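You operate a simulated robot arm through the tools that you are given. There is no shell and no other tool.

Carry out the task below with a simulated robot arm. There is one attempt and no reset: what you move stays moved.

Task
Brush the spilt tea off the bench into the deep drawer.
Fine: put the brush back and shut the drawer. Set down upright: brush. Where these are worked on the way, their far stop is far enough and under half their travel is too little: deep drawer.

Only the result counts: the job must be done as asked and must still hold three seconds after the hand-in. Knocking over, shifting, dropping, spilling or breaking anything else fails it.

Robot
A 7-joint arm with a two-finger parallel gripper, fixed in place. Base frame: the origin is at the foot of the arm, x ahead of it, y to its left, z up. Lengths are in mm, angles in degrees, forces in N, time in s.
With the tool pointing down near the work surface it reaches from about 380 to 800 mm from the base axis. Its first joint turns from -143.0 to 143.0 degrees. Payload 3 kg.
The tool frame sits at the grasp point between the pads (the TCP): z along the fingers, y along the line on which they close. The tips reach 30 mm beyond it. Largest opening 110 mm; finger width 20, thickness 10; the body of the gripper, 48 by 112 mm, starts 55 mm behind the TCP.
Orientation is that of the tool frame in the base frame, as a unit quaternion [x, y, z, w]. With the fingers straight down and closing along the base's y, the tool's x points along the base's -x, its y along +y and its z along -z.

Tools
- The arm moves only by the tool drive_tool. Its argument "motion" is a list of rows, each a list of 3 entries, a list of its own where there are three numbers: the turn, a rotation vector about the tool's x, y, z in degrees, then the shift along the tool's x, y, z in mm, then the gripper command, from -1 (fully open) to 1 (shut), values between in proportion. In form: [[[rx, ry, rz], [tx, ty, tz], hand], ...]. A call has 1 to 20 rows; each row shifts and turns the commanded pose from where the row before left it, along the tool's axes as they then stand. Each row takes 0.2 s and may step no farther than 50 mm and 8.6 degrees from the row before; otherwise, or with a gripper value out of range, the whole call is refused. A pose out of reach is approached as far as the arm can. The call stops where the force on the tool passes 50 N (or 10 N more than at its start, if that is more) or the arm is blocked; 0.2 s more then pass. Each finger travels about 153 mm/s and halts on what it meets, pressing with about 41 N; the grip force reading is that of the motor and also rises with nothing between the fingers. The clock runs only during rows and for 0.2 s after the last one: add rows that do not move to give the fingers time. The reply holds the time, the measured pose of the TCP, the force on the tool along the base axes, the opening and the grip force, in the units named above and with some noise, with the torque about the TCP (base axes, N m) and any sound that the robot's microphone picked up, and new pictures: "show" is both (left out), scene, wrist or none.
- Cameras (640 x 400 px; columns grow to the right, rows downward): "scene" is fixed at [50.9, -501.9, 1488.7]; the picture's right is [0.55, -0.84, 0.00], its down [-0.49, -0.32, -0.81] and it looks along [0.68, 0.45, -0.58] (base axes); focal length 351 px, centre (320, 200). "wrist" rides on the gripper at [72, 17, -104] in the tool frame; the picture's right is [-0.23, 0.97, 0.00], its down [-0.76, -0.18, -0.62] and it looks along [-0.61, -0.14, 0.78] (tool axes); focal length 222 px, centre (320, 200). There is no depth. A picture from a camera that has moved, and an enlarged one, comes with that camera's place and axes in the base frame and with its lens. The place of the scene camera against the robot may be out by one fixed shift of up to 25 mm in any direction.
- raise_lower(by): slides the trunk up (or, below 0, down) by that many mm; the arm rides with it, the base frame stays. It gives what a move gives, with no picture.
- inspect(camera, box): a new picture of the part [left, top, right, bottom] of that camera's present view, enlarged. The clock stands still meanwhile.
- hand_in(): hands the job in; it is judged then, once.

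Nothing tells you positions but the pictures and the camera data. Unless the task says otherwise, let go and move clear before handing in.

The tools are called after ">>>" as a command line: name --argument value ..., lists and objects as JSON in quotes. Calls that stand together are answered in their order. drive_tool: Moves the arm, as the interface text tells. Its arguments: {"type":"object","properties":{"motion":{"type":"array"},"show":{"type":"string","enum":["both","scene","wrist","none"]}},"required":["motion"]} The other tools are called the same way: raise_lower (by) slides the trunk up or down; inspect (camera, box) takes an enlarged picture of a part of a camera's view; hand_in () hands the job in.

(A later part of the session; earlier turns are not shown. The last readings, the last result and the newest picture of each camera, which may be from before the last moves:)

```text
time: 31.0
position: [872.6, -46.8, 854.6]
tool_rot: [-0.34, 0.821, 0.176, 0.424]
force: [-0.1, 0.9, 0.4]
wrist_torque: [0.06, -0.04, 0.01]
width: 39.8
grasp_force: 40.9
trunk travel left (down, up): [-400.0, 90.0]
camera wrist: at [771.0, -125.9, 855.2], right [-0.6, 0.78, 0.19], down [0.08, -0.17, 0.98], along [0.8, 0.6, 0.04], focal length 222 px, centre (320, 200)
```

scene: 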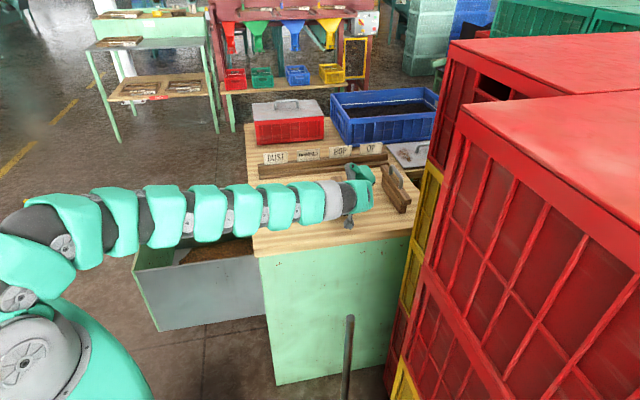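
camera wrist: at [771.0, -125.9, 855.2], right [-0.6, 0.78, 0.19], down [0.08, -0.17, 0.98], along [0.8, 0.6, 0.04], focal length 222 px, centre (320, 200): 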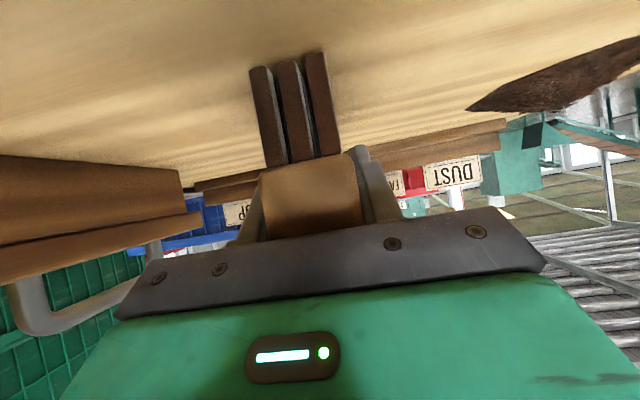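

The brush is gripped (40 mm) with hardly any disturbance; I'll note the grip pose (872.6, -46.8, 854.6) for the return. Lifting it a little and moving behind the tea.

>>> drive_tool --motion '[[[0, 0, 0], [-10.25, 0, -7.15], 1], [[0, 0, 0], [-16.4, 0, -11.5], 1], [[0, 0, 0], [0, 0, 0], 1]]' --show "both"

>>> inspect --camera "wrist" --box '[160, 0, 480, 220]'

```text
time: 31.8
position: [874.3, -47.5, 887.9]
tool_rot: [-0.339, 0.82, 0.176, 0.425]
force: [-1.3, 0.2, -0.5]
wrist_torque: [-0.01, 0.05, 0.02]
width: 39.5
grasp_force: 41.3
trunk travel left (down, up): [-400.0, 90.0]
camera wrist: at [771.2, -125.9, 888.3], right [-0.6, 0.78, 0.19], down [0.08, -0.17, 0.98], along [0.8, 0.6, 0.04], focal length 222 px, centre (320, 200)
```

scene: 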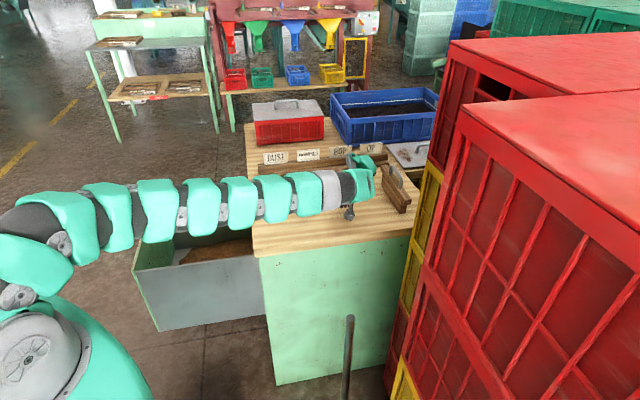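
wrist: 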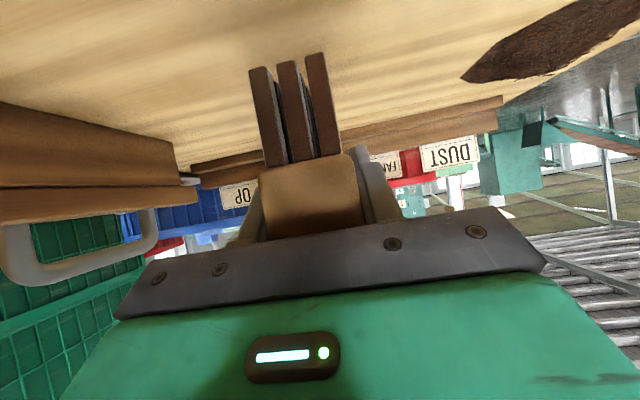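

```text
1.82 times, centred on (320, 110) of wrist
camera zoom: at [771.2, -125.9, 888.3], right [-0.6, 0.78, 0.19], down [0.08, -0.17, 0.98], along [0.8, 0.6, 0.04], focal length 404 px, centre (320, 364)
```

zoom: 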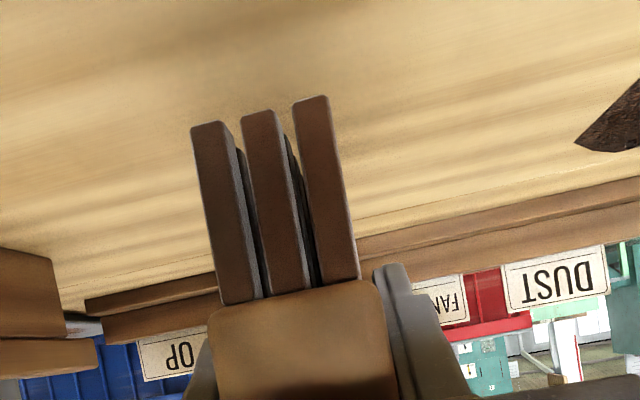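

The brush came up cleanly and level. Now moving it to the start position behind the tea and lowering it to the bench.

>>> drive_tool --motion '[[[0, 0, 0], [-13.8, 30, 19.7], 1], [[0, 0, 0], [-13.8, 30, 19.7], 1], [[0, 0, 0], [-13.8, 30, 19.7], 1], [[0, 0, 0], [0, 0, 0], 1], [[0, 0, 0], [13, 0, 9.1], 1], [[0, 0, 0], [10, 0, 7], 1], [[0, 0, 0], [3.2, 0, 2.25], 1], [[0, 0, 0], [0, 0, 0], 1]]' --show "both"

```text
time: 33.6
position: [859.5, 66.8, 854.9]
tool_rot: [-0.34, 0.821, 0.176, 0.424]
force: [-0.4, 0.4, -1.6]
wrist_torque: [-0.04, 0.02, 0.01]
width: 39.7
grasp_force: 40.9
trunk travel left (down, up): [-400.0, 90.0]
camera wrist: at [758.5, -11.4, 855.7], right [-0.6, 0.78, 0.19], down [0.08, -0.17, 0.98], along [0.8, 0.6, 0.04], focal length 222 px, centre (320, 200)
```

scene: 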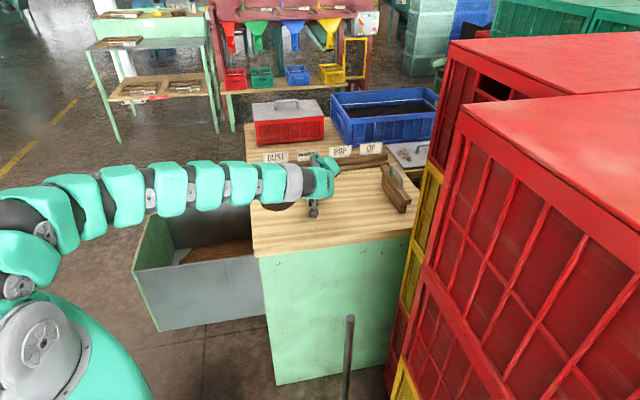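
wrist: 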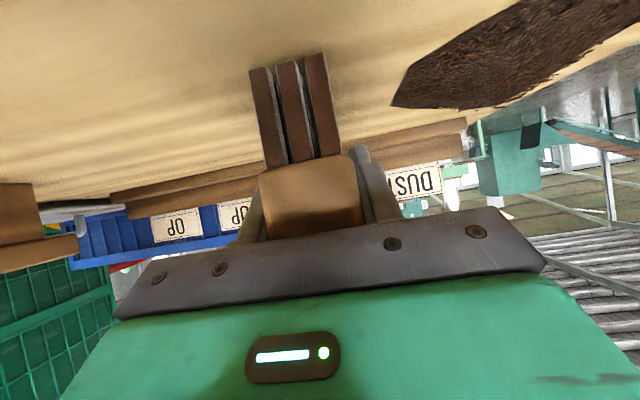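

The brush is now behind the tea and at bench height. I'll lower by a couple of millimetres to get light bristle contact.

>>> drive_tool --motion '[[[0, 0, 0], [0.82, 0, 0.57], 1], [[0, 0, 0], [0.82, 0, 0.57], 1], [[0, 0, 0], [0, 0, 0], 1]]' --show "none"

```text
time: 34.4
position: [861.2, 67.5, 854.9]
tool_rot: [-0.34, 0.821, 0.175, 0.425]
force: [-0.9, -0.5, 7.6]
wrist_torque: [-0.36, 0.21, 0.02]
width: 39.8
grasp_force: 40.9
trunk travel left (down, up): [-400.0, 90.0]
```

Light contact of about 8 N. Starting the sweep toward the drawer edge; I'll check partway.

>>> drive_tool --motion '[[[0, 0, 0], [0, 12, 0], 1], [[0, 0, 0], [0, 14, 0], 1], [[0, 0, 0], [0, 14, 0], 1], [[0, 0, 0], [0, 14, 0], 1], [[0, 0, 0], [0, 14, 0], 1], [[0, 0, 0], [0, 14, 0], 1], [[0, 0, 0], [0, 14, 0], 1]]' --show "both"

```text
time: 36.0
position: [792.7, 134.0, 853.6]
tool_rot: [-0.34, 0.82, 0.176, 0.426]
force: [8.8, -8.2, 31.9]
wrist_torque: [0.01, -0.3, -0.33]
width: 39.5
grasp_force: 40.5
trunk travel left (down, up): [-400.0, 90.0]
camera wrist: at [690.7, 56.4, 854.5], right [-0.6, 0.78, 0.19], down [0.08, -0.18, 0.98], along [0.8, 0.6, 0.05], focal length 222 px, centre (320, 200)
```

scene: 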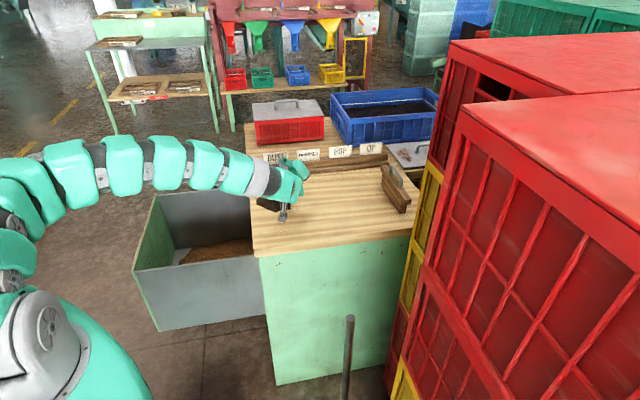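
wrist: 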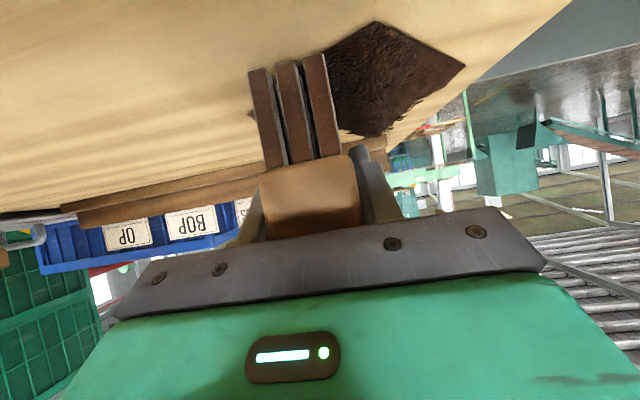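

The brush is in the tea now; the vertical load has risen to 32 N, so I'll lighten it. First a close look at how the tea is reacting.

>>> inspect --camera "wrist" --box '[200, 0, 520, 200]'

>>> inspect --camera "scene" --box '[230, 150, 350, 250]'

```text
2.00 times, centred on (360, 100) of wrist
camera zoom: at [690.7, 56.4, 854.5], right [-0.6, 0.78, 0.19], down [0.08, -0.18, 0.98], along [0.8, 0.6, 0.05], focal length 444 px, centre (240, 400)
```

zoom: 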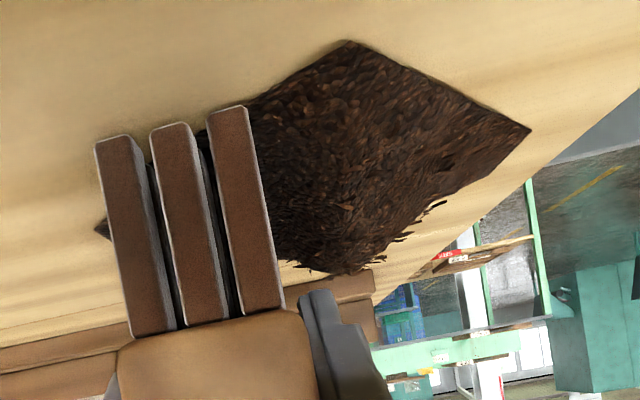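

```text
4.00 times, centred on (290, 200) of scene
camera zoom: at [50.9, -501.9, 1488.7], right [0.55, -0.84, 0.0], down [-0.49, -0.32, -0.81], along [0.68, 0.45, -0.58], focal length 1404 px, centre (440, 200)
```

zoom: 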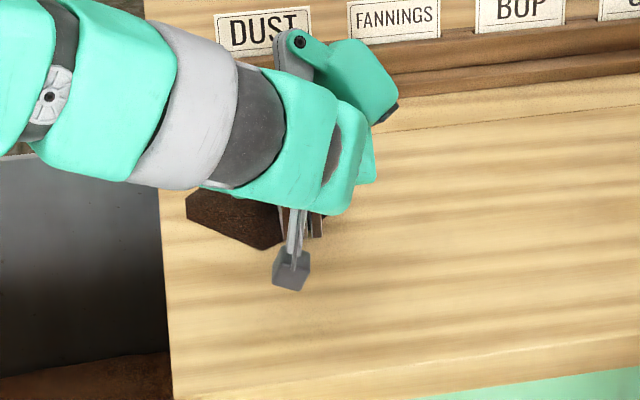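

The tea seems to be carried ahead of the bristles. I'll ease the pressure by about 1.5 mm and continue the sweep past the bench edge.

>>> drive_tool --motion '[[[0, 0, 0], [-1.4, 0, -1.0], 1], [[0, 0, 0], [0, 13, 0], 1], [[0, 0, 0], [0, 13, 0], 1], [[0, 0, 0], [0, 13, 0], 1], [[0, 0, 0], [0, 13, 0], 1]]' --show "both"

>>> inspect --camera "wrist" --box '[200, 0, 520, 200]'

```text
time: 37.2
position: [756.7, 170.9, 854.7]
tool_rot: [-0.34, 0.821, 0.175, 0.424]
force: [1.0, -0.6, 3.4]
wrist_torque: [-0.08, 0.08, 0.02]
width: 39.6
grasp_force: 40.2
trunk travel left (down, up): [-400.0, 90.0]
camera wrist: at [654.4, 93.4, 854.9], right [-0.6, 0.78, 0.18], down [0.08, -0.17, 0.98], along [0.8, 0.6, 0.04], focal length 222 px, centre (320, 200)
```

scene: 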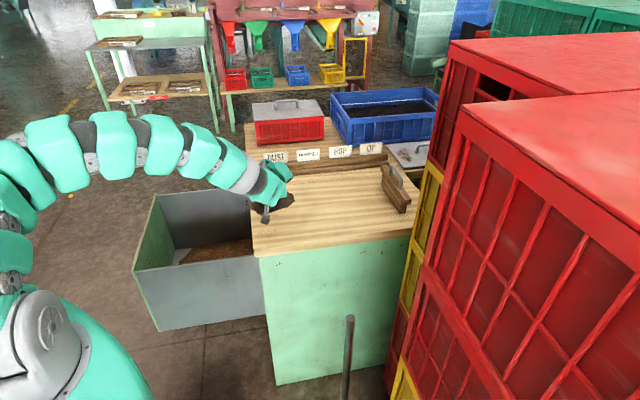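
wrist: 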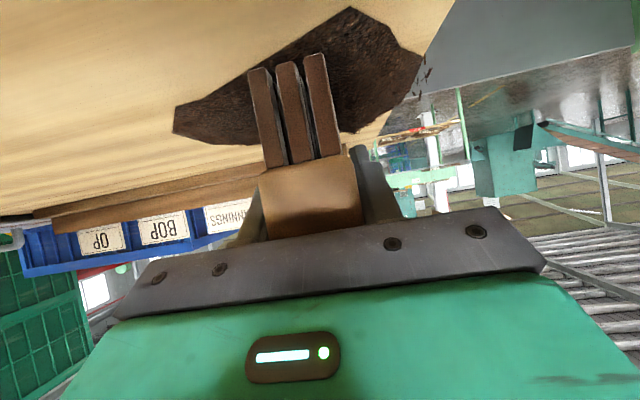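

```text
2.00 times, centred on (360, 100) of wrist
camera zoom: at [654.4, 93.4, 854.9], right [-0.6, 0.78, 0.18], down [0.08, -0.17, 0.98], along [0.8, 0.6, 0.04], focal length 444 px, centre (240, 400)
```

zoom: 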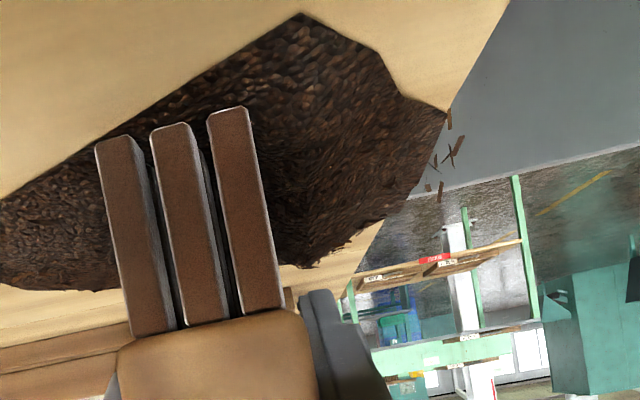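

Tea is going over the edge into the drawer, but some stays behind the brush, so several passes will be needed. I'll finish this pass with slightly more pressure.

>>> drive_tool --motion '[[[0, 0, 0], [0.6, 12, 0.4], 1], [[0, 0, 0], [0, 13, 0], 1], [[0, 0, 0], [0, 13, 0], 1], [[0, 0, 0], [0, 13, 0], 1], [[0, 0, 0], [0, 13, 0], 1], [[0, 0, 0], [0, 13, 0], 1], [[0, 0, 0], [0, 0, 0], 1]]' --show "both"

>>> inspect --camera "wrist" --box '[100, 0, 420, 200]'

```text
time: 38.8
position: [700.0, 225.3, 854.9]
tool_rot: [-0.34, 0.82, 0.176, 0.425]
force: [1.1, -0.3, -0.9]
wrist_torque: [-0.02, 0.05, 0.0]
width: 39.6
grasp_force: 41.4
trunk travel left (down, up): [-400.0, 90.0]
camera wrist: at [598.5, 148.0, 855.2], right [-0.6, 0.78, 0.19], down [0.08, -0.17, 0.98], along [0.8, 0.6, 0.04], focal length 222 px, centre (320, 200)
```

scene: 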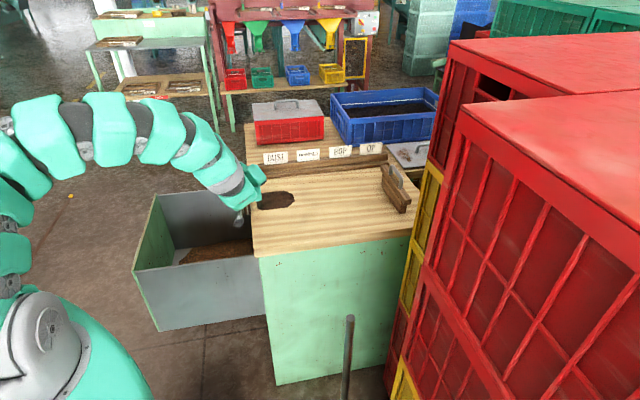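
wrist: 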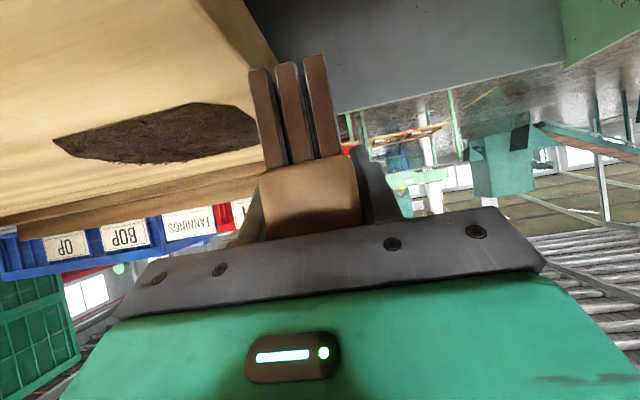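

```text
2.00 times, centred on (260, 100) of wrist
camera zoom: at [598.5, 148.0, 855.2], right [-0.6, 0.78, 0.19], down [0.08, -0.17, 0.98], along [0.8, 0.6, 0.04], focal length 444 px, centre (440, 400)
```

zoom: 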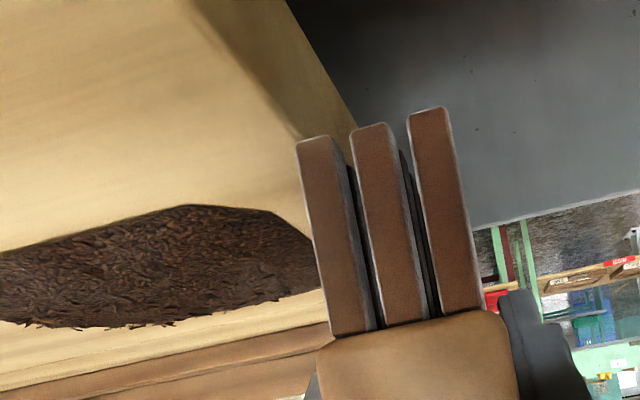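

A good part of the tea remains on the bench. I'll zoom from the scene camera to see its new shape.

>>> inspect --camera "scene" --box '[230, 160, 330, 250]'

```text
4.44 times, centred on (280, 205) of scene
camera zoom: at [50.9, -501.9, 1488.7], right [0.55, -0.84, 0.0], down [-0.49, -0.32, -0.81], along [0.68, 0.45, -0.58], focal length 1560 px, centre (498, 178)
```

zoom: 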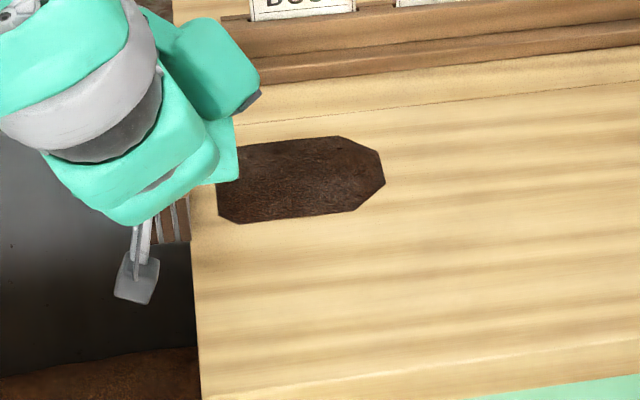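

The rear boundary of the tea is unchanged, so part of it slipped under the bristles. I'll lift, return behind the patch, and repeat with steadier, firmer contact.

>>> drive_tool --motion '[[[0, 0, 0], [-12.3, 0, -8.6], 1], [[0, 0, 0], [-16.4, 0, -11.5], 1], [[0, 0, 0], [0, -44, 0], 1], [[0, 0, 0], [0, -44, 0], 1], [[0, 0, 0], [0, -44, 0], 1], [[0, 0, 0], [0, -44, 0], 1], [[0, 0, 0], [0, -44, 0], 1], [[0, 0, 0], [0, 0, 0], 1], [[0, 0, 0], [12.3, 0, 8.6], 1], [[0, 0, 0], [12.3, 0, 8.6], 1], [[0, 0, 0], [4.1, 0, 2.9], 1], [[0, 0, 0], [0, 0, 0], 1], [[0, 0, 0], [0, 0, 0], 1]]' --show "wrist"

```text
time: 41.6
position: [857.0, 70.3, 854.4]
tool_rot: [-0.339, 0.821, 0.175, 0.425]
force: [2.3, -0.6, 6.2]
wrist_torque: [-0.19, 0.24, 0.08]
width: 39.4
grasp_force: 40.9
trunk travel left (down, up): [-400.0, 90.0]
camera wrist: at [754.4, -8.2, 854.6], right [-0.6, 0.78, 0.18], down [0.08, -0.17, 0.98], along [0.8, 0.6, 0.05], focal length 222 px, centre (320, 200)
```

wrist: 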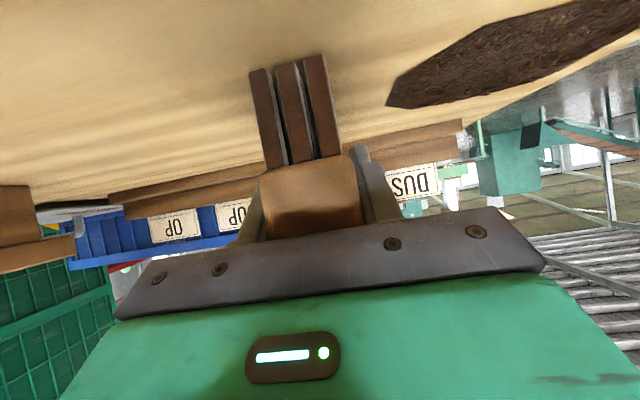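

Contact is about 6 N. I'll press a little more, then sweep the first part again and look at the force and the tea.

>>> drive_tool --motion '[[[0, 0, 0], [0.8, 0, 0.57], 1], [[0, 0, 0], [0, 8, 0], 1], [[0, 0, 0], [0, 8, 0], 1], [[0, 0, 0], [0, 8, 0], 1], [[0, 0, 0], [0, 8, 0], 1], [[0, 0, 0], [0, 8, 0], 1], [[0, 0, 0], [0, 8, 0], 1], [[0, 0, 0], [0, 8, 0], 1], [[0, 0, 0], [0, 8, 0], 1]]' --show "both"

>>> inspect --camera "wrist" --box '[200, 0, 520, 200]'

>>> inspect --camera "scene" --box '[230, 160, 350, 250]'

```text
time: 43.6
position: [814.1, 116.8, 853.0]
tool_rot: [-0.341, 0.82, 0.177, 0.425]
force: [5.6, -2.1, 17.9]
wrist_torque: [-0.49, 0.45, 0.25]
width: 39.5
grasp_force: 40.8
trunk travel left (down, up): [-400.0, 90.0]
camera wrist: at [710.8, 38.8, 854.3], right [-0.6, 0.78, 0.19], down [0.08, -0.18, 0.98], along [0.8, 0.6, 0.05], focal length 222 px, centre (320, 200)
```

scene: 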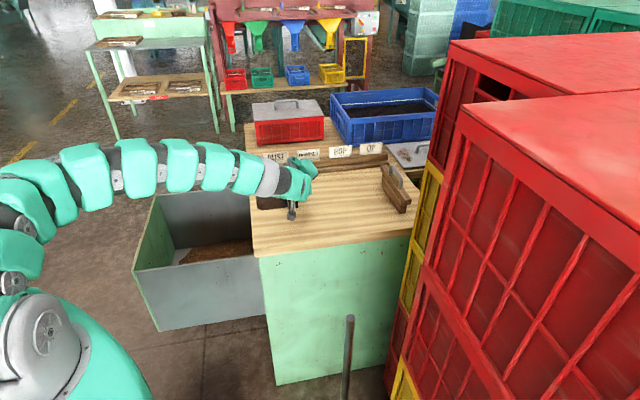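
wrist: 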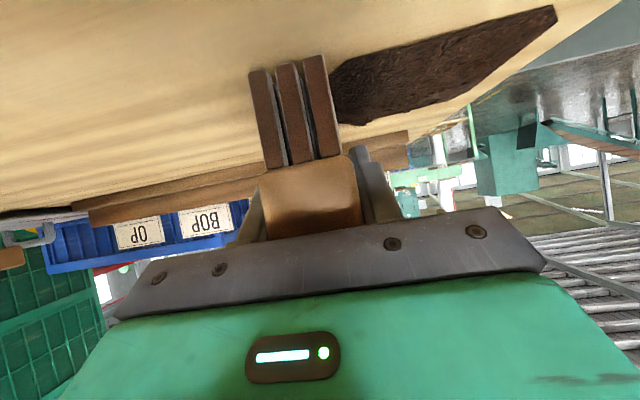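

```text
2.00 times, centred on (360, 100) of wrist
camera zoom: at [710.8, 38.8, 854.3], right [-0.6, 0.78, 0.19], down [0.08, -0.18, 0.98], along [0.8, 0.6, 0.05], focal length 444 px, centre (240, 400)
```

zoom: 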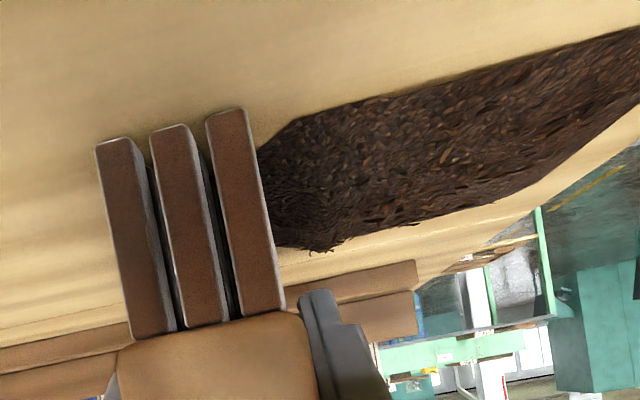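

```text
4.44 times, centred on (290, 205) of scene
camera zoom: at [50.9, -501.9, 1488.7], right [0.55, -0.84, 0.0], down [-0.49, -0.32, -0.81], along [0.68, 0.45, -0.58], focal length 1560 px, centre (453, 178)
```

zoom: 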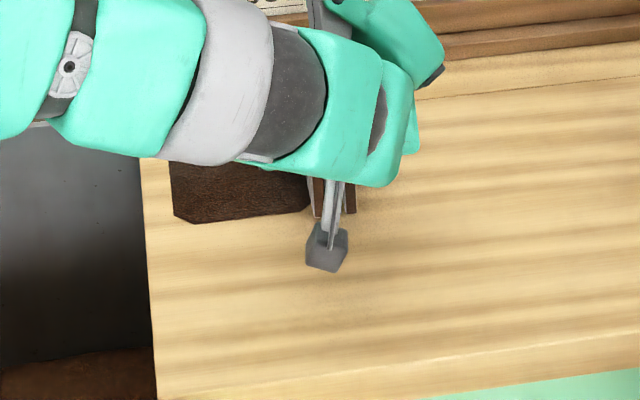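

No tea is behind the brush yet, and the contact force is about 18 N. Continuing slowly and watching whether tea leaks behind.

>>> drive_tool --motion '[[[0, 0, 0], [0, 8, 0], 1], [[0, 0, 0], [0, 8, 0], 1], [[0, 0, 0], [0, 8, 0], 1], [[0, 0, 0], [0, 8, 0], 1], [[0, 0, 0], [0, 8, 0], 1], [[0, 0, 0], [0, 8, 0], 1]]' --show "wrist"

>>> inspect --camera "wrist" --box '[160, 0, 480, 200]'

>>> inspect --camera "scene" --box '[230, 160, 350, 250]'

```text
time: 45.0
position: [777.6, 149.0, 854.4]
tool_rot: [-0.341, 0.82, 0.177, 0.425]
force: [3.8, -4.4, 18.3]
wrist_torque: [-0.15, 0.13, -0.1]
width: 39.8
grasp_force: 41.0
trunk travel left (down, up): [-400.0, 90.0]
camera wrist: at [675.5, 71.2, 854.3], right [-0.6, 0.78, 0.19], down [0.08, -0.18, 0.98], along [0.8, 0.6, 0.04], focal length 222 px, centre (320, 200)
```

wrist: 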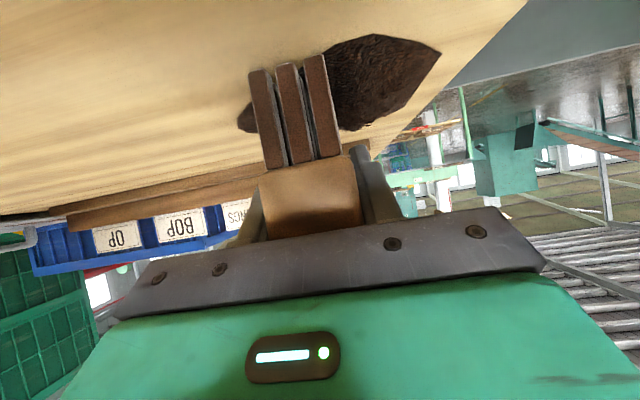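

```text
2.00 times, centred on (320, 100) of wrist
camera zoom: at [675.5, 71.2, 854.3], right [-0.6, 0.78, 0.19], down [0.08, -0.18, 0.98], along [0.8, 0.6, 0.04], focal length 444 px, centre (320, 400)
```

zoom: 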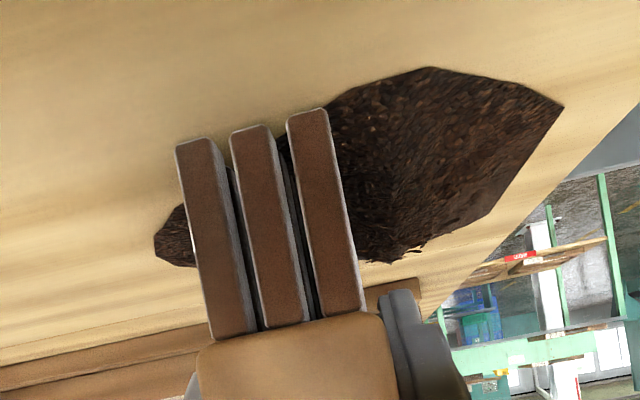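

```text
4.44 times, centred on (290, 205) of scene
camera zoom: at [50.9, -501.9, 1488.7], right [0.55, -0.84, 0.0], down [-0.49, -0.32, -0.81], along [0.68, 0.45, -0.58], focal length 1560 px, centre (453, 178)
```

zoom: 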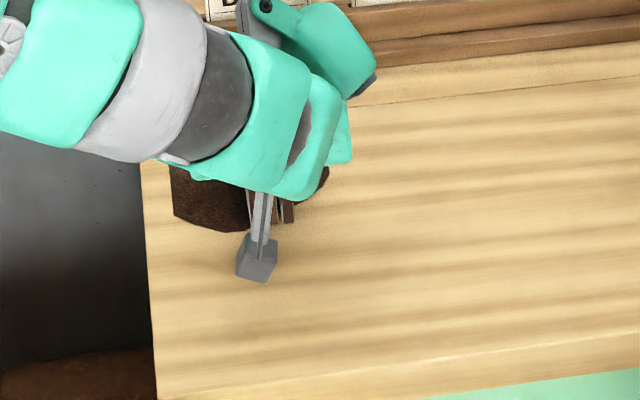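

Tea is mostly pushed ahead, with a small leak behind the brush. I'll complete this pass over the edge and then repeat.

>>> drive_tool --motion '[[[0, 0, 0], [0, 9, 0], 1], [[0, 0, 0], [0, 9, 0], 1], [[0, 0, 0], [0, 9, 0], 1], [[0, 0, 0], [0, 9, 0], 1], [[0, 0, 0], [0, 9, 0], 1], [[0, 0, 0], [0, 9, 0], 1], [[0, 0, 0], [0, 9, 0], 1], [[0, 0, 0], [0, 9, 0], 1], [[0, 0, 0], [0, 9, 0], 1], [[0, 0, 0], [0, 9, 0], 1], [[0, 0, 0], [0, 9, 0], 1], [[0, 0, 0], [0, 9, 0], 1], [[0, 0, 0], [0, 0, 0], 1]]' --show "both"

>>> inspect --camera "scene" --box '[230, 160, 350, 250]'

```text
time: 47.8
position: [701.9, 227.7, 853.0]
tool_rot: [-0.34, 0.82, 0.176, 0.425]
force: [1.1, 0.5, 7.2]
wrist_torque: [-0.36, 0.12, 0.05]
width: 39.6
grasp_force: 40.8
trunk travel left (down, up): [-400.0, 90.0]
camera wrist: at [599.1, 148.6, 854.2], right [-0.6, 0.78, 0.19], down [0.08, -0.18, 0.98], along [0.8, 0.6, 0.04], focal length 222 px, centre (320, 200)
```

scene: 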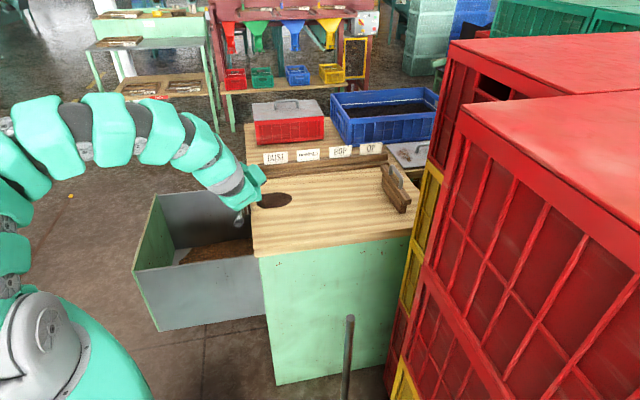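
wrist: 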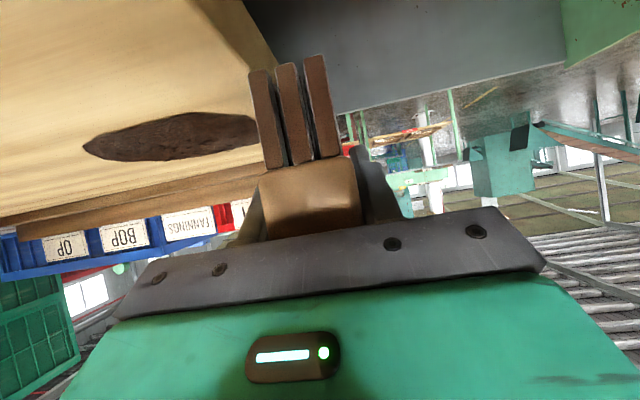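

```text
4.44 times, centred on (290, 205) of scene
camera zoom: at [50.9, -501.9, 1488.7], right [0.55, -0.84, 0.0], down [-0.49, -0.32, -0.81], along [0.68, 0.45, -0.58], focal length 1560 px, centre (453, 178)
```

zoom: 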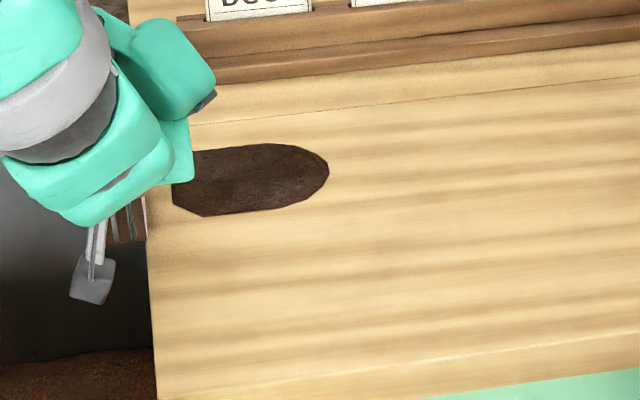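

Progress: the patch is clearly smaller and shifted to the edge. Repeating the pass with the same firm contact.

>>> drive_tool --motion '[[[0, 0, 0], [-16.4, 0, -11.5], 1], [[0, 0, 0], [-12.3, 0, -8.6], 1], [[0, 0, 0], [0, -41, 0], 1], [[0, 0, 0], [0, -41, 0], 1], [[0, 0, 0], [0, -41, 0], 1], [[0, 0, 0], [0, -41, 0], 1], [[0, 0, 0], [0, -41, 0], 1], [[0, 0, 0], [0, 0, 0], 1], [[0, 0, 0], [12.3, 0, 8.6], 1], [[0, 0, 0], [12.3, 0, 8.6], 1], [[0, 0, 0], [4.1, 0, 2.9], 1], [[0, 0, 0], [0, 0, 0], 1]]' --show "none"

>>> drive_tool --motion '[[[0, 0, 0], [0.3, 8, 0.2], 1], [[0, 0, 0], [0, 8, 0], 1], [[0, 0, 0], [0, 8, 0], 1], [[0, 0, 0], [0, 8, 0], 1], [[0, 0, 0], [0, 8, 0], 1], [[0, 0, 0], [0, 8, 0], 1], [[0, 0, 0], [0, 8, 0], 1], [[0, 0, 0], [0, 8, 0], 1], [[0, 0, 0], [0, 8, 0], 1], [[0, 0, 0], [0, 8, 0], 1], [[0, 0, 0], [0, 8, 0], 1], [[0, 0, 0], [0, 8, 0], 1]]' --show "wrist"

```text
time: 50.4
position: [847.4, 81.0, 852.4]
tool_rot: [-0.339, 0.821, 0.175, 0.425]
force: [1.0, 0.9, 1.2]
wrist_torque: [-0.1, 0.15, 0.0]
width: 39.6
grasp_force: 40.8
trunk travel left (down, up): [-400.0, 90.0]
```

```text
time: 53.0
position: [778.3, 148.7, 852.2]
tool_rot: [-0.339, 0.82, 0.176, 0.425]
force: [3.8, -3.9, 14.8]
wrist_torque: [-0.57, 0.37, 0.23]
width: 39.3
grasp_force: 41.6
trunk travel left (down, up): [-400.0, 90.0]
camera wrist: at [676.6, 71.0, 854.1], right [-0.6, 0.78, 0.19], down [0.08, -0.18, 0.98], along [0.8, 0.6, 0.04], focal length 222 px, centre (320, 200)
```

wrist: 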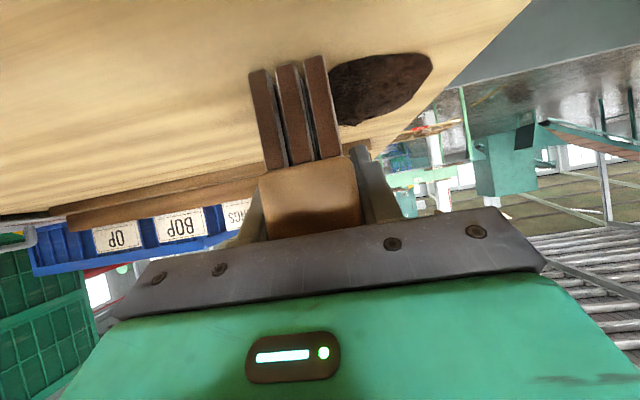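

No tea is visible behind the brush this time. Continuing to the edge.

>>> drive_tool --motion '[[[0, 0, 0], [0, 8, 0], 1], [[0, 0, 0], [0, 8, 0], 1], [[0, 0, 0], [0, 8, 0], 1], [[0, 0, 0], [0, 8, 0], 1], [[0, 0, 0], [0, 8, 0], 1], [[0, 0, 0], [0, 8, 0], 1], [[0, 0, 0], [0, 8, 0], 1], [[0, 0, 0], [0, 8, 0], 1], [[0, 0, 0], [0, 8, 0], 1], [[0, 0, 0], [0, 8, 0], 1], [[0, 0, 0], [0, 8, 0], 1], [[0, 0, 0], [0, 8, 0], 1], [[0, 0, 0], [0, 8, 0], 1], [[0, 0, 0], [0, 5, 0], 1], [[0, 0, 0], [0, 0, 0], 1]]' --show "wrist"

>>> inspect --camera "scene" --box '[230, 160, 350, 250]'

>>> inspect --camera "wrist" --box '[60, 0, 380, 200]'

```text
time: 56.2
position: [701.9, 227.9, 852.6]
tool_rot: [-0.34, 0.819, 0.177, 0.426]
force: [6.3, -4.6, 20.1]
wrist_torque: [-0.68, -0.33, 0.03]
width: 39.8
grasp_force: 41.5
trunk travel left (down, up): [-400.0, 90.0]
camera wrist: at [599.1, 148.1, 853.6], right [-0.6, 0.78, 0.19], down [0.08, -0.18, 0.98], along [0.8, 0.6, 0.05], focal length 222 px, centre (320, 200)
```

wrist: 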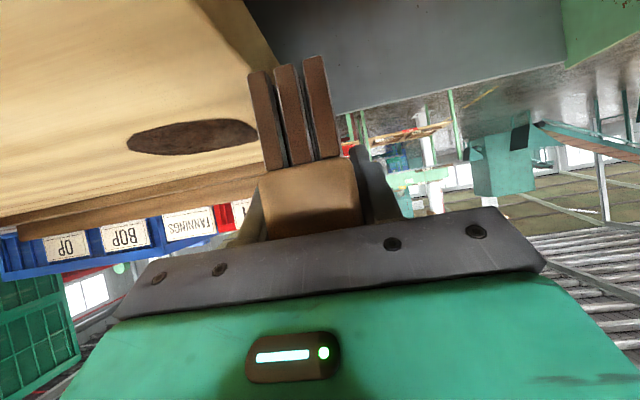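

```text
4.44 times, centred on (290, 205) of scene
camera zoom: at [50.9, -501.9, 1488.7], right [0.55, -0.84, 0.0], down [-0.49, -0.32, -0.81], along [0.68, 0.45, -0.58], focal length 1560 px, centre (453, 178)
```

zoom: 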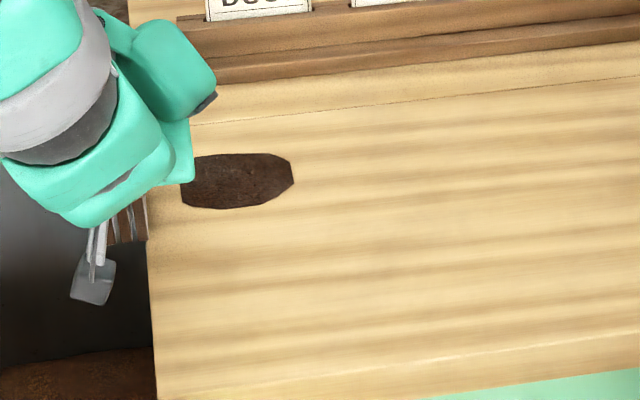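

```text
2.00 times, centred on (220, 100) of wrist
camera zoom: at [599.1, 148.1, 853.6], right [-0.6, 0.78, 0.19], down [0.08, -0.18, 0.98], along [0.8, 0.6, 0.05], focal length 444 px, centre (520, 400)
```

zoom: 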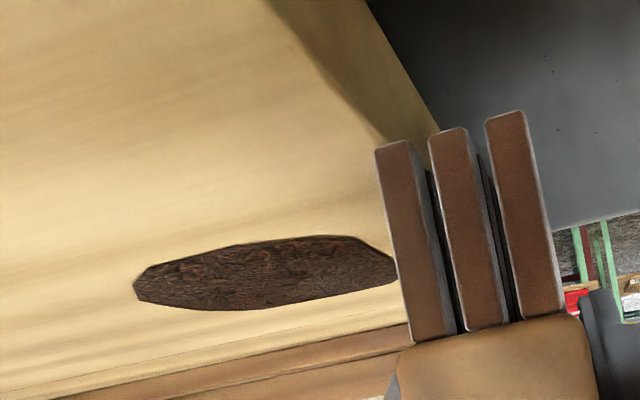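

The patch is down to roughly 80 × 70 mm. Another pass, starting closer this time.

>>> drive_tool --motion '[[[0, 0, 0], [-16.4, 0, -11.5], 1], [[0, 0, 0], [-8.2, 0, -5.7], 1], [[0, 0, 0], [0, -40, 0], 1], [[0, 0, 0], [0, -40, 0], 1], [[0, 0, 0], [0, -40, 0], 1], [[0, 0, 0], [0, -40, 0], 1], [[0, 0, 0], [0, 0, 0], 1], [[0, 0, 0], [12.3, 0, 8.6], 1], [[0, 0, 0], [8.2, 0, 5.7], 1], [[0, 0, 0], [4.1, 0, 2.9], 1], [[0, 0, 0], [0, 0, 0], 1]]' --show "none"

>>> drive_tool --motion '[[[0, 0, 0], [0, 8, 0], 1], [[0, 0, 0], [0, 8, 0], 1], [[0, 0, 0], [0, 8, 0], 1], [[0, 0, 0], [0, 8, 0], 1], [[0, 0, 0], [0, 8, 0], 1], [[0, 0, 0], [0, 8, 0], 1], [[0, 0, 0], [0, 8, 0], 1], [[0, 0, 0], [0, 8, 0], 1], [[0, 0, 0], [0, 8, 0], 1], [[0, 0, 0], [0, 8, 0], 1], [[0, 0, 0], [0, 8, 0], 1], [[0, 0, 0], [0, 8, 0], 1], [[0, 0, 0], [0, 8, 0], 1], [[0, 0, 0], [0, 8, 0], 1], [[0, 0, 0], [0, 8, 0], 1], [[0, 0, 0], [0, 8, 0], 1], [[0, 0, 0], [0, 8, 0], 1], [[0, 0, 0], [0, 8, 0], 1], [[0, 0, 0], [0, 8, 0], 1], [[0, 0, 0], [0, 8, 0], 1]]' --show "wrist"

>>> inspect --camera "scene" --box '[230, 160, 350, 250]'

```text
time: 58.6
position: [815.9, 112.2, 853.3]
tool_rot: [-0.34, 0.82, 0.176, 0.425]
force: [0.9, 0.3, 2.2]
wrist_torque: [-0.02, 0.03, -0.01]
width: 39.6
grasp_force: 41.0
trunk travel left (down, up): [-400.0, 90.0]
```

```text
time: 62.8
position: [700.7, 226.9, 853.7]
tool_rot: [-0.341, 0.82, 0.176, 0.425]
force: [1.9, -1.3, 5.9]
wrist_torque: [0.02, -0.3, 0.03]
width: 39.4
grasp_force: 40.7
trunk travel left (down, up): [-400.0, 90.0]
camera wrist: at [599.6, 148.5, 853.8], right [-0.6, 0.78, 0.19], down [0.08, -0.17, 0.98], along [0.8, 0.6, 0.04], focal length 222 px, centre (320, 200)
```

wrist: 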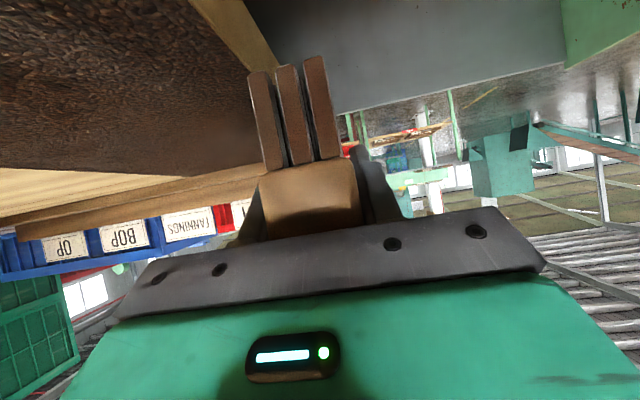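

```text
4.44 times, centred on (290, 205) of scene
camera zoom: at [50.9, -501.9, 1488.7], right [0.55, -0.84, 0.0], down [-0.49, -0.32, -0.81], along [0.68, 0.45, -0.58], focal length 1560 px, centre (453, 178)
```

zoom: 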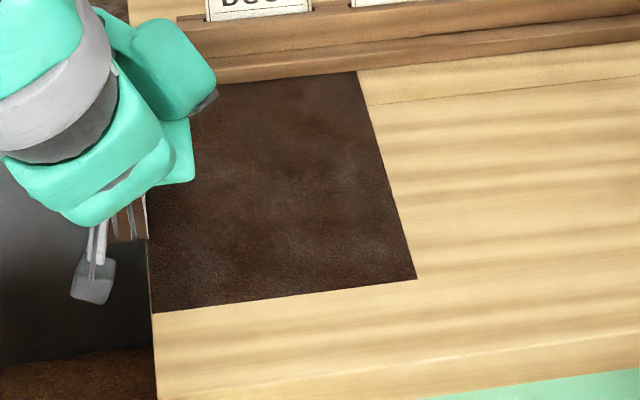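

Unexpected: the patch now appears as a large rectangle. I'll look at it closely before doing anything else.

>>> drive_tool --motion '[[[0, 0, 0], [-16.4, 0, -11.5], 1], [[0, 0, 0], [-16.4, 0, -11.5], 1], [[0, 0, 0], [0, 0, 0], 1]]' --show "both"

>>> inspect --camera "scene" --box '[120, 140, 440, 330]'

>>> inspect --camera "wrist" --box '[0, 0, 380, 220]'

```text
time: 63.6
position: [702.9, 226.2, 893.4]
tool_rot: [-0.34, 0.821, 0.176, 0.424]
force: [-0.1, -0.8, -1.2]
wrist_torque: [-0.03, 0.02, -0.02]
width: 39.5
grasp_force: 40.5
trunk travel left (down, up): [-400.0, 90.0]
camera wrist: at [600.9, 147.8, 893.9], right [-0.6, 0.78, 0.19], down [0.08, -0.17, 0.98], along [0.8, 0.6, 0.04], focal length 222 px, centre (320, 200)
```

scene: 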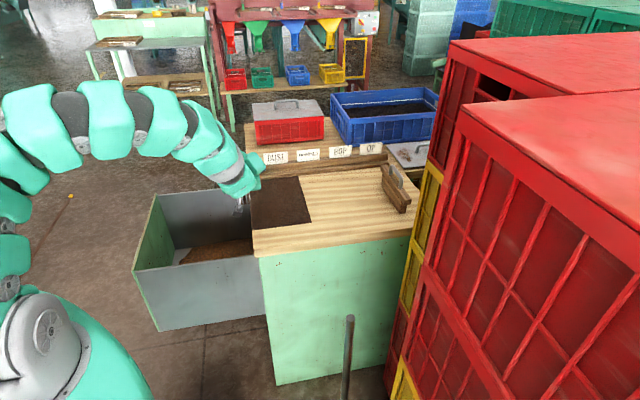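
wrist: 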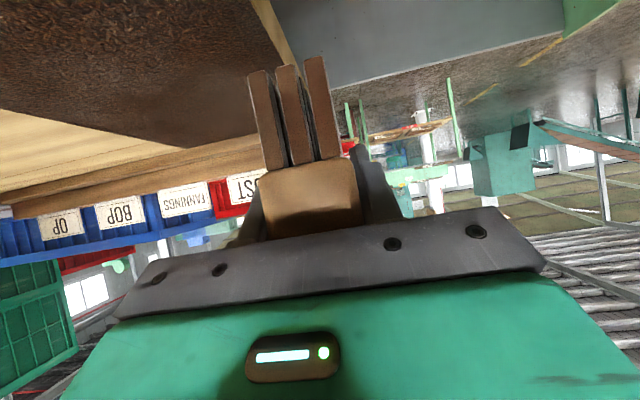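

```text
2.00 times, centred on (280, 235) of scene
camera zoom: at [50.9, -501.9, 1488.7], right [0.55, -0.84, 0.0], down [-0.49, -0.32, -0.81], along [0.68, 0.45, -0.58], focal length 702 px, centre (400, 130)
```

zoom: 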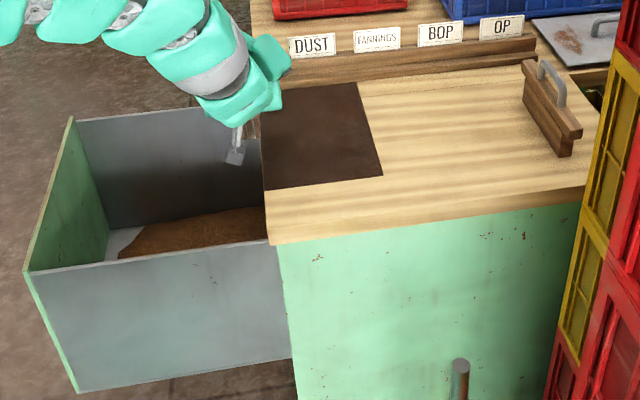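

```text
1.68 times, centred on (190, 110) of wrist
camera zoom: at [600.9, 147.8, 893.9], right [-0.6, 0.78, 0.19], down [0.08, -0.17, 0.98], along [0.8, 0.6, 0.04], focal length 374 px, centre (539, 352)
```

zoom: 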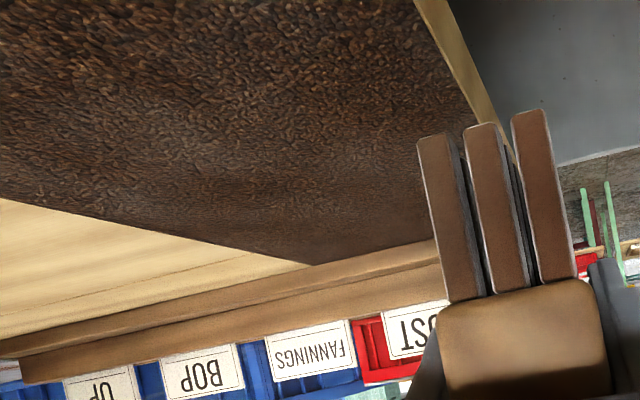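

The dark area now exactly fills a 276 × 184 mm rectangle centred on the original spill, well beyond where the brush has been. That looks like a change in how the spill is drawn rather than real spreading, so I'll zoom in more and check the drawer contents.

>>> inspect --camera "scene" --box '[240, 160, 330, 240]'

>>> inspect --camera "scene" --box '[130, 180, 270, 330]'

>>> inspect --camera "wrist" --box '[0, 0, 260, 150]'

```text
5.00 times, centred on (285, 200) of scene
camera zoom: at [50.9, -501.9, 1488.7], right [0.55, -0.84, 0.0], down [-0.49, -0.32, -0.81], along [0.68, 0.45, -0.58], focal length 1756 px, centre (495, 200)
```

zoom: 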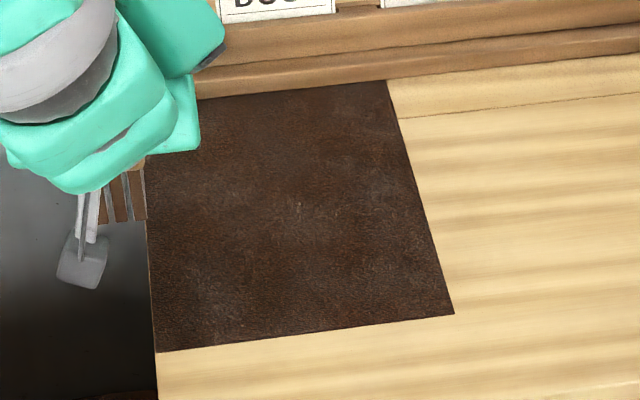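

```text
2.67 times, centred on (200, 255) of scene
camera zoom: at [50.9, -501.9, 1488.7], right [0.55, -0.84, 0.0], down [-0.49, -0.32, -0.81], along [0.68, 0.45, -0.58], focal length 936 px, centre (640, 53)
```

zoom: 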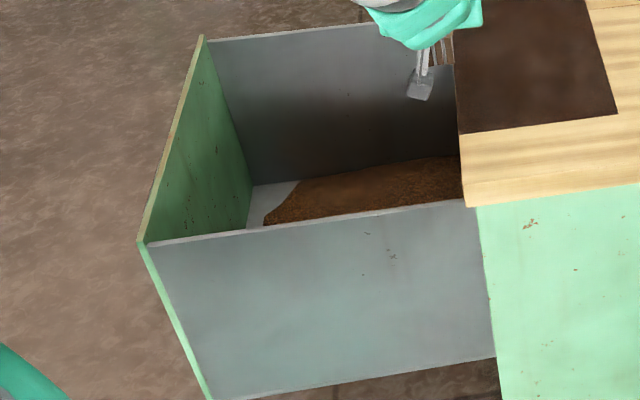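

```text
2.46 times, centred on (130, 75) of wrist
camera zoom: at [600.9, 147.8, 893.9], right [-0.6, 0.78, 0.19], down [0.08, -0.17, 0.98], along [0.8, 0.6, 0.04], focal length 547 px, centre (788, 508)
```

zoom: 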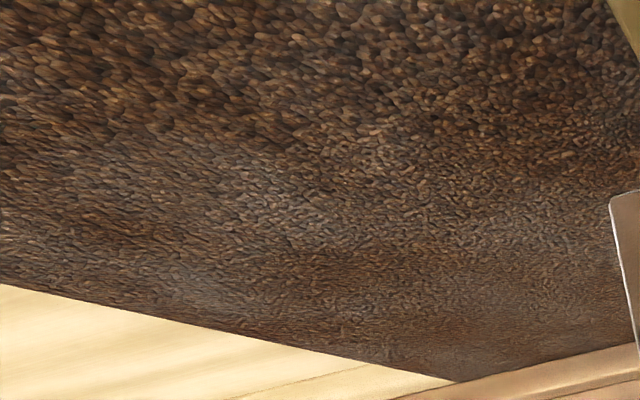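

The rectangle is completely flat with sharp straight borders. I'll run another full-length pass through it to see whether it reacts to the brush.

>>> drive_tool --motion '[[[0, 0, 0], [0, -43, 0], 1], [[0, 0, 0], [0, -43, 0], 1], [[0, 0, 0], [0, -43, 0], 1], [[0, 0, 0], [0, -43, 0], 1], [[0, 0, 0], [0, -43, 0], 1], [[0, 0, 0], [0, 0, 0], 1], [[0, 0, 0], [16.4, 0, 11.5], 1], [[0, 0, 0], [12.3, 0, 8.6], 1], [[0, 0, 0], [4.1, 0, 2.9], 1], [[0, 0, 0], [0, 0, 0], 1]]' --show "both"

>>> inspect --camera "scene" --box '[230, 150, 350, 250]'

```text
time: 65.8
position: [854.7, 74.8, 853.7]
tool_rot: [-0.34, 0.82, 0.176, 0.425]
force: [0.3, -0.3, 4.8]
wrist_torque: [-0.11, 0.24, -0.01]
width: 39.9
grasp_force: 40.6
trunk travel left (down, up): [-400.0, 90.0]
camera wrist: at [752.9, -3.2, 853.8], right [-0.6, 0.78, 0.19], down [0.08, -0.17, 0.98], along [0.8, 0.6, 0.05], focal length 222 px, centre (320, 200)
```

scene: 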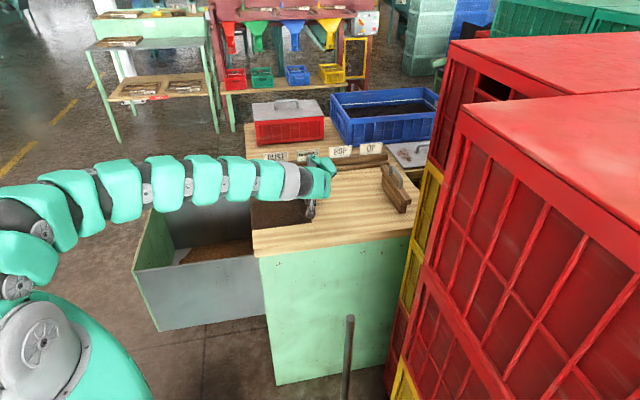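
wrist: 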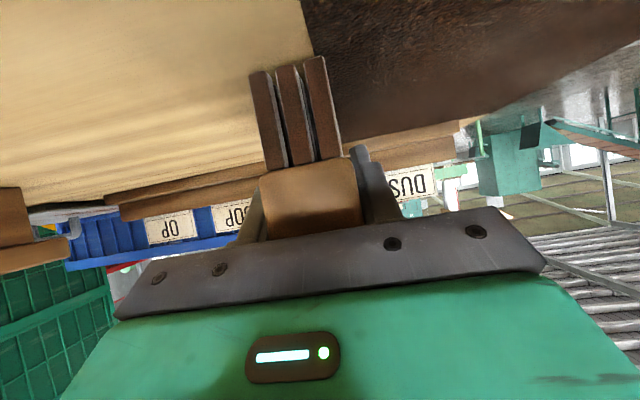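

```text
4.00 times, centred on (290, 200) of scene
camera zoom: at [50.9, -501.9, 1488.7], right [0.55, -0.84, 0.0], down [-0.49, -0.32, -0.81], along [0.68, 0.45, -0.58], focal length 1404 px, centre (440, 200)
```

zoom: 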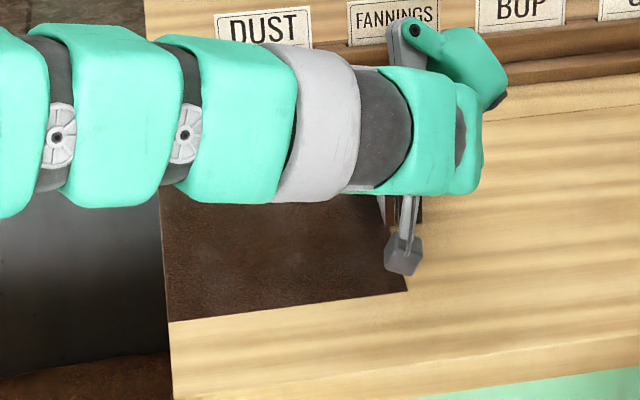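

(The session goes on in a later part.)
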